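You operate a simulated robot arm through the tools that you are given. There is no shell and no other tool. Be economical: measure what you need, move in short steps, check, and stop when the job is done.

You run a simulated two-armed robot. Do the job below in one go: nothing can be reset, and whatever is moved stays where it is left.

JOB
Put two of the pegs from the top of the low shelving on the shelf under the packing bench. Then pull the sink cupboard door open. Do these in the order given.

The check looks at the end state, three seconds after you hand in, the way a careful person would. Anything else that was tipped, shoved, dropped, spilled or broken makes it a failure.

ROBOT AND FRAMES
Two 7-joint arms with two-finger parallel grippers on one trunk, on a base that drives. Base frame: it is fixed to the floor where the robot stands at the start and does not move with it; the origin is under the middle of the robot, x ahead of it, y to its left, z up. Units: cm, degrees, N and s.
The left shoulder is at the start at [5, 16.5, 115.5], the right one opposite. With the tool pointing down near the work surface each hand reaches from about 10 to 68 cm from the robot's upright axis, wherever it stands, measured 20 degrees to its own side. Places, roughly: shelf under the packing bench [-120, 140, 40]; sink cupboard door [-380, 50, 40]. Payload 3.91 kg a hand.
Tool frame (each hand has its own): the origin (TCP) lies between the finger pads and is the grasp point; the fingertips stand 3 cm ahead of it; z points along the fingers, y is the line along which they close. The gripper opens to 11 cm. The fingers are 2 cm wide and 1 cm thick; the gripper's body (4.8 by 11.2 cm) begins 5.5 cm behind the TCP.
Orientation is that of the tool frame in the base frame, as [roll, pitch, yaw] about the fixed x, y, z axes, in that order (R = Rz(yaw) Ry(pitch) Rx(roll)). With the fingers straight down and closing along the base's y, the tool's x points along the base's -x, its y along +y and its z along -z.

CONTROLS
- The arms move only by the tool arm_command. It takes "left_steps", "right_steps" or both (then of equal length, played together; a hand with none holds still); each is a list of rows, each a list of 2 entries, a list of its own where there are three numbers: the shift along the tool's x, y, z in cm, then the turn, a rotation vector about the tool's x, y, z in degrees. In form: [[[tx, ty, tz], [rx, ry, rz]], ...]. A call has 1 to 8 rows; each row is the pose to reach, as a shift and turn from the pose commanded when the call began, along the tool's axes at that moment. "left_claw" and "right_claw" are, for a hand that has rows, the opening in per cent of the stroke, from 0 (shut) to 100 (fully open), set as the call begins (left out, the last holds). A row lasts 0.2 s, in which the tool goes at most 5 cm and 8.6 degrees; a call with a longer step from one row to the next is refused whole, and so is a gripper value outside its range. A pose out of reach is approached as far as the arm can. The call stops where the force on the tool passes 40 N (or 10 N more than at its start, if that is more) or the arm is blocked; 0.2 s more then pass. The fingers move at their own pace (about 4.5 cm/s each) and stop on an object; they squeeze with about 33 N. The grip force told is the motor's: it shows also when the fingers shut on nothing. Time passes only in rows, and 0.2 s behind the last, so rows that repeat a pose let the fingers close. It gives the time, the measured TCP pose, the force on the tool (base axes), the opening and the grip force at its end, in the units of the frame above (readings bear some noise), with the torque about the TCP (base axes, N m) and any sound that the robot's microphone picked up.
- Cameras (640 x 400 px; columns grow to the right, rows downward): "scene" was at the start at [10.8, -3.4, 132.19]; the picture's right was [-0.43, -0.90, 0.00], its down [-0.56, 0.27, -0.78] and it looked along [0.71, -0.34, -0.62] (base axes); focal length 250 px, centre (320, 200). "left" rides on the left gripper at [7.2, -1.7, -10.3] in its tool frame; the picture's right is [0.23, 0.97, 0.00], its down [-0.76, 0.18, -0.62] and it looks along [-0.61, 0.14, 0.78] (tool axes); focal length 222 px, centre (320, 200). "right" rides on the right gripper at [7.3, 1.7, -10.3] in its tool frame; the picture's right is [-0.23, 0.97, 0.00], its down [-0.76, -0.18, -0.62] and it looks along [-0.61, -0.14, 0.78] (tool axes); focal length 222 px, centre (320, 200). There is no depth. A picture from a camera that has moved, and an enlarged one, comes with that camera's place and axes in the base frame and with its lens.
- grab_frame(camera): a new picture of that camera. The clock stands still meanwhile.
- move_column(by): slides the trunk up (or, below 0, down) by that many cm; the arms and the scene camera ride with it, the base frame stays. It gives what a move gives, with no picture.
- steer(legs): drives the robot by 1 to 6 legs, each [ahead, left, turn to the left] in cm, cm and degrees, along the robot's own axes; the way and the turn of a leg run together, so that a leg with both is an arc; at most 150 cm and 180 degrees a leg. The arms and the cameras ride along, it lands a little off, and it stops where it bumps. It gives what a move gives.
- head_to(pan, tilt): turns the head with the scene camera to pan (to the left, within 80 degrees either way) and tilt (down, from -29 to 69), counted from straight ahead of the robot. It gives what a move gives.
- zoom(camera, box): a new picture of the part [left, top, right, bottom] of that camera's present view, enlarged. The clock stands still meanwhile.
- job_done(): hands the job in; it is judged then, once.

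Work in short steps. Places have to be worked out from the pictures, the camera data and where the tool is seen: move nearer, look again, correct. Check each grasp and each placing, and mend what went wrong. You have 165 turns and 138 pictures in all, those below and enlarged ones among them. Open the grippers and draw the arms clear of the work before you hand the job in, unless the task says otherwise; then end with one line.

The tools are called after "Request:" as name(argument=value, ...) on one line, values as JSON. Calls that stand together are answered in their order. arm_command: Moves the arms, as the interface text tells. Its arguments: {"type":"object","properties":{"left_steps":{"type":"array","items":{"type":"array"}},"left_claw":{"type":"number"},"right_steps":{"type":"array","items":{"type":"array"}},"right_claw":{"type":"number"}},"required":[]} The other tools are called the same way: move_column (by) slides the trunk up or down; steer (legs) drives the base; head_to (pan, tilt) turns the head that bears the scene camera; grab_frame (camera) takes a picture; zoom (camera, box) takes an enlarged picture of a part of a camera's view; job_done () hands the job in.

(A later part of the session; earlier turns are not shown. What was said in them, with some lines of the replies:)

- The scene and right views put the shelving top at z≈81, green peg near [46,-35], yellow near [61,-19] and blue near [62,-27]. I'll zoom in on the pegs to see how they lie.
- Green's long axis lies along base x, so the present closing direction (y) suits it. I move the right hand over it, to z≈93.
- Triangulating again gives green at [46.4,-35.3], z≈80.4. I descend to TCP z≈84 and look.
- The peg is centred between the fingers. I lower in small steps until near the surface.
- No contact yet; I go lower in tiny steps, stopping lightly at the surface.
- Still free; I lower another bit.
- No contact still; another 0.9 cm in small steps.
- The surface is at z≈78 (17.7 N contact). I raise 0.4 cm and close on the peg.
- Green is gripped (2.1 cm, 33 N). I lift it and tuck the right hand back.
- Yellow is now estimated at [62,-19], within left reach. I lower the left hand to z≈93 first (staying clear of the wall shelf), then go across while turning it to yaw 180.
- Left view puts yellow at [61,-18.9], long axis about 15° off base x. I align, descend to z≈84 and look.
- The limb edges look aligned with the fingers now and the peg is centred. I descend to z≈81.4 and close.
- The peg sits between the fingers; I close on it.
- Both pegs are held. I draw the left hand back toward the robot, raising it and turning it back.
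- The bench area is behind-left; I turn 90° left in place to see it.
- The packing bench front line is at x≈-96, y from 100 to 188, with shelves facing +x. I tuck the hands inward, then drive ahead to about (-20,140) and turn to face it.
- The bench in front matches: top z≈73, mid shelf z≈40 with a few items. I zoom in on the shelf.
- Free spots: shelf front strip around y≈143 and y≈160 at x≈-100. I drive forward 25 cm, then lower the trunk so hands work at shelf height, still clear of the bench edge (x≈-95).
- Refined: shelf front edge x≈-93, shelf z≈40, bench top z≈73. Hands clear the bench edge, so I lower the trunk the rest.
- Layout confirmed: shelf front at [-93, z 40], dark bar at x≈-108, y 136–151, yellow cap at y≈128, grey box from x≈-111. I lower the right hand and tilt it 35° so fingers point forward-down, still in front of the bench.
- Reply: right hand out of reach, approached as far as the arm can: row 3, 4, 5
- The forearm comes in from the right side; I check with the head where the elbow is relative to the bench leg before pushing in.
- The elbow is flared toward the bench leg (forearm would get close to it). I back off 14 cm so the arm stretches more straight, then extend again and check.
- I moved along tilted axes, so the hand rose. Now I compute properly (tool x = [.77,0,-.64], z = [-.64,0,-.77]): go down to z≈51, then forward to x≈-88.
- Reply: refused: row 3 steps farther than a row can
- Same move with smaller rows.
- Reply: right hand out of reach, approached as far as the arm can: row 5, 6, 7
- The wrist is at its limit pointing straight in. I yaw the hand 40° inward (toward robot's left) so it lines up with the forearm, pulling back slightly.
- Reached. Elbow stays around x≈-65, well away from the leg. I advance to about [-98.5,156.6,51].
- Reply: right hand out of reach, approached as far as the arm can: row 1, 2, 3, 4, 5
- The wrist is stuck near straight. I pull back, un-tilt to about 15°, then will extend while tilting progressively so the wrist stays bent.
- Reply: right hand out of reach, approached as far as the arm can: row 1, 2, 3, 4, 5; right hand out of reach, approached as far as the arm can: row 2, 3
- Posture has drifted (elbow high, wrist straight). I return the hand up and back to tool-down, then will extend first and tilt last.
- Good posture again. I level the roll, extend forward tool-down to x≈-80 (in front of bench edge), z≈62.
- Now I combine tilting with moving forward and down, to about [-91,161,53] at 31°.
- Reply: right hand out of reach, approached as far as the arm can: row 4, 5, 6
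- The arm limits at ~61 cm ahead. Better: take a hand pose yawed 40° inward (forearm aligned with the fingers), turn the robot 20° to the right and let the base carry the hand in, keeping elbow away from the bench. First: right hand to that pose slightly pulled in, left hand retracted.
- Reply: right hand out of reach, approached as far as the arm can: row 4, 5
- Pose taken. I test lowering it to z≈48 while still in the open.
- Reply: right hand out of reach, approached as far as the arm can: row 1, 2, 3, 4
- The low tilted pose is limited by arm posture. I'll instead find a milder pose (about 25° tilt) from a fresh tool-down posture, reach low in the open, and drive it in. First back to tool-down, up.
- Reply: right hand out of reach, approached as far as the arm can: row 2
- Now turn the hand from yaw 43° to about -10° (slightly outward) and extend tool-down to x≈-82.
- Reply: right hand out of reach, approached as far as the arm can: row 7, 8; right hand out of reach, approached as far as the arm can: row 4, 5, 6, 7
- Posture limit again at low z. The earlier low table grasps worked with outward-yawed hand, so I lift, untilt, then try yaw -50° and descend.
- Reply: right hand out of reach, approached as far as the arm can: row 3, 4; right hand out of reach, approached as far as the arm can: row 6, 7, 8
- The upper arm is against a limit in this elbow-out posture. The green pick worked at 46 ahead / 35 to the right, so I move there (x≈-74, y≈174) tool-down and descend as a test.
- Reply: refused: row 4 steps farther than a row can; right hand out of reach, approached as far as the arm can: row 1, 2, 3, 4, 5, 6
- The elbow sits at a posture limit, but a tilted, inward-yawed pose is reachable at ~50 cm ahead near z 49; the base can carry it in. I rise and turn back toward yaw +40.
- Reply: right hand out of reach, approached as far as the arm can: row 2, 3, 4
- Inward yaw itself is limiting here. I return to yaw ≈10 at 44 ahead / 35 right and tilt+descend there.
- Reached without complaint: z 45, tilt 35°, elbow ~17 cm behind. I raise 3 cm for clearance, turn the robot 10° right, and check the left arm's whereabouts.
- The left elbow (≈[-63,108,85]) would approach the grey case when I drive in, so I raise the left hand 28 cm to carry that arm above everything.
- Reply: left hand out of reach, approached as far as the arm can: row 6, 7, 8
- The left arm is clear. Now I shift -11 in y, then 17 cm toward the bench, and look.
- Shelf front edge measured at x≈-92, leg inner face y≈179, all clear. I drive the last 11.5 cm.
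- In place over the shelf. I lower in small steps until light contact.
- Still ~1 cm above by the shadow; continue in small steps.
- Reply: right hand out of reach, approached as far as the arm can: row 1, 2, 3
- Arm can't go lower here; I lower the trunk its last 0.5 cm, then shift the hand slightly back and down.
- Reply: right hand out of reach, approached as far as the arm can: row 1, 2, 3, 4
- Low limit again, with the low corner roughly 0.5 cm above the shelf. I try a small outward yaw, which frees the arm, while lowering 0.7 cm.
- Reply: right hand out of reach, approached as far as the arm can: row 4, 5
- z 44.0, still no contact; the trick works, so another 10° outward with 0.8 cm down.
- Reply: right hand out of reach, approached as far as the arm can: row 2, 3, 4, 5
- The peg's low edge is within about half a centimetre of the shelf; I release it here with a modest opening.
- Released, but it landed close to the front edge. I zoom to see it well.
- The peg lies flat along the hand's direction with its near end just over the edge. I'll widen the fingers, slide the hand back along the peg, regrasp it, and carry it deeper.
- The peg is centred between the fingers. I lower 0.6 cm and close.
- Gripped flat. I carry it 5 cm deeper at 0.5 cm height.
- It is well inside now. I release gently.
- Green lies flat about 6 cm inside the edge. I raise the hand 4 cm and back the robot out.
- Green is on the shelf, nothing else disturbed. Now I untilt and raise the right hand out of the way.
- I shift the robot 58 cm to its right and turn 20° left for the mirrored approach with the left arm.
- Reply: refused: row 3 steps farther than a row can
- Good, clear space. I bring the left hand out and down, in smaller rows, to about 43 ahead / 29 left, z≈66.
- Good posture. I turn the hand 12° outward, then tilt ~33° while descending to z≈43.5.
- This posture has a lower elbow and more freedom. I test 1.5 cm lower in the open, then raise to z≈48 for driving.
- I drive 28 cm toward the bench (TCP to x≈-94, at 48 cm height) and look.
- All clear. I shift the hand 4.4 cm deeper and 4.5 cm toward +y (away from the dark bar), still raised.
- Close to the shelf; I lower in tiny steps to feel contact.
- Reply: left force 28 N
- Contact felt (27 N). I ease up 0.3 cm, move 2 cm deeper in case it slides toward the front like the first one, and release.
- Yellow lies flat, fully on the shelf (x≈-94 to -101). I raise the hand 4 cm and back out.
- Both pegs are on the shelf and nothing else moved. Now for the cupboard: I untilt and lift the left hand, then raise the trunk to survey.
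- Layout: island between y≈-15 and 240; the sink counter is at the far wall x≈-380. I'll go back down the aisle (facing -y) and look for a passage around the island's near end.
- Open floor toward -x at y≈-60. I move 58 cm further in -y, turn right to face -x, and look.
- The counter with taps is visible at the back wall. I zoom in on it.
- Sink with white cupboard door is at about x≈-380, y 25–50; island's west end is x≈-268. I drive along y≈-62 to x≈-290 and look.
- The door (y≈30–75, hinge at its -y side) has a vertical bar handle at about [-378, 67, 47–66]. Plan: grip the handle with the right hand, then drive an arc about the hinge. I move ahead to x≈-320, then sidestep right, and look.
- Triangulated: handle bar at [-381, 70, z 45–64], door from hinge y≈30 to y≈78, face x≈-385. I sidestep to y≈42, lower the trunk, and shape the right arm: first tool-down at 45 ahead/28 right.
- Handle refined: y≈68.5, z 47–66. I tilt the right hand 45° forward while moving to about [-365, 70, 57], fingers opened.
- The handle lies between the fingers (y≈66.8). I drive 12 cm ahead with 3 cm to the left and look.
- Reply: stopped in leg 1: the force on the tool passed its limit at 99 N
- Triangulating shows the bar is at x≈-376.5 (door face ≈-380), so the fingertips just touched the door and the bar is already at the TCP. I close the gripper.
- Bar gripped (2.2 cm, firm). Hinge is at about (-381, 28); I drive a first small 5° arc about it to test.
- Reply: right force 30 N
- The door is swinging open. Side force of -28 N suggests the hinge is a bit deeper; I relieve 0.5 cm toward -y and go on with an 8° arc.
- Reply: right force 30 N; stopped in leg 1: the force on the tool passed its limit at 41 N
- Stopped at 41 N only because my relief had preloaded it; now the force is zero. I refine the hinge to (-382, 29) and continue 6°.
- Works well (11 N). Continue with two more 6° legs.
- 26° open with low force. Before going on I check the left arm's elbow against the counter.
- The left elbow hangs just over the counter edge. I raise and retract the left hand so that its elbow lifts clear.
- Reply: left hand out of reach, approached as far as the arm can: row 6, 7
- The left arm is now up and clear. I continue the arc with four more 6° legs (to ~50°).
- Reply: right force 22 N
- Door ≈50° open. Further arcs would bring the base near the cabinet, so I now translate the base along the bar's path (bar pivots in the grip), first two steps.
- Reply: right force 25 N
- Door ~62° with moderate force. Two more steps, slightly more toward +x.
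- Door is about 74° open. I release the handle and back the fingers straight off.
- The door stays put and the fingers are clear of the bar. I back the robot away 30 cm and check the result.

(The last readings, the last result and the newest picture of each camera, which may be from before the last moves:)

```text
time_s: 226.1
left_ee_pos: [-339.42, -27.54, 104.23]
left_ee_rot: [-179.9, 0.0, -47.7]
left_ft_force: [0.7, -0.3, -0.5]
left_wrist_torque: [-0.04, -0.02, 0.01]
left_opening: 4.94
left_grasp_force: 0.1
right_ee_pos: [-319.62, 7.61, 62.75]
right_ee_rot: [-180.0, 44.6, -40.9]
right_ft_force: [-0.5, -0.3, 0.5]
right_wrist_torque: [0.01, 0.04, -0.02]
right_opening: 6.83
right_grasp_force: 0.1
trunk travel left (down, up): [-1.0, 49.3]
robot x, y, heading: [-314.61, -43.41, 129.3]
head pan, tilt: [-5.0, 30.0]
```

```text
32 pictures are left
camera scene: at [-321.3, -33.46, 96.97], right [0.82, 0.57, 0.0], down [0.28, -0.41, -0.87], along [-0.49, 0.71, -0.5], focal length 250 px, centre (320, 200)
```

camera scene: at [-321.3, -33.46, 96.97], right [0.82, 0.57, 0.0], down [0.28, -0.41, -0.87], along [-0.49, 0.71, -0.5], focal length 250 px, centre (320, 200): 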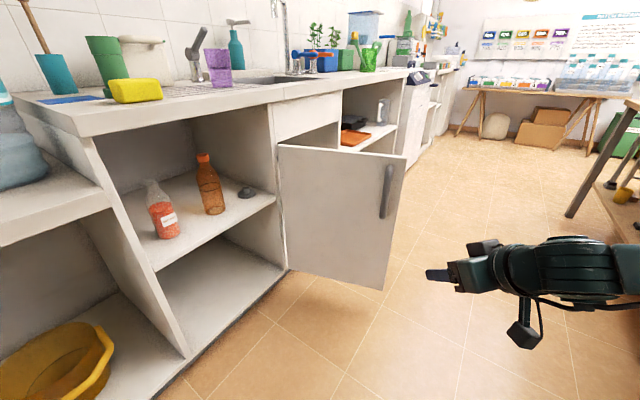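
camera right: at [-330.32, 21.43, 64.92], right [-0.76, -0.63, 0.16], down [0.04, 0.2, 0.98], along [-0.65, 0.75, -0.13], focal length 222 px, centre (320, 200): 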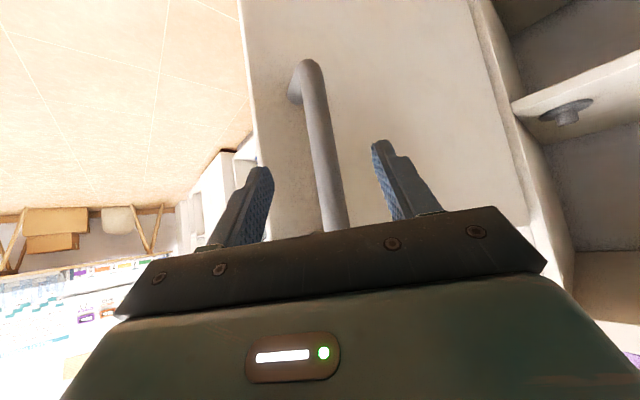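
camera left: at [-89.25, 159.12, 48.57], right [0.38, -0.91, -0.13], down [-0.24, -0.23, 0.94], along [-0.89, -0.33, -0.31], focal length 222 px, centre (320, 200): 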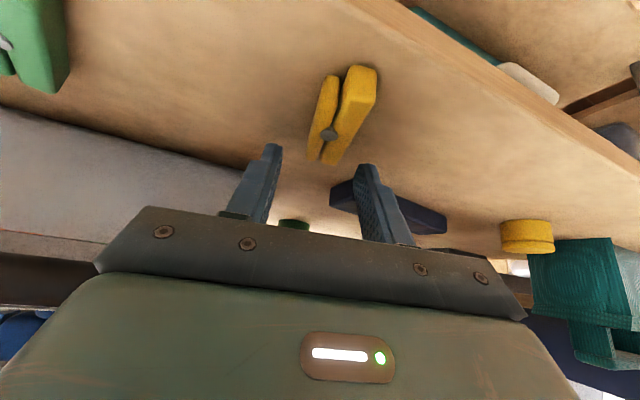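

The door stands wide open, the pegs are on the shelf, and both grippers are open and clear of the work, so I hand in.

Request:
job_done()

```text
The job is handed in.
```

Done: the green and yellow pegs are on the shelf under the packing bench, and the sink cupboard door is pulled open about 74 degrees. On release, the green peg slid out to the shelf's front edge. I picked it up again and set it about 6 cm further in. My last pictures showed nothing else moved.
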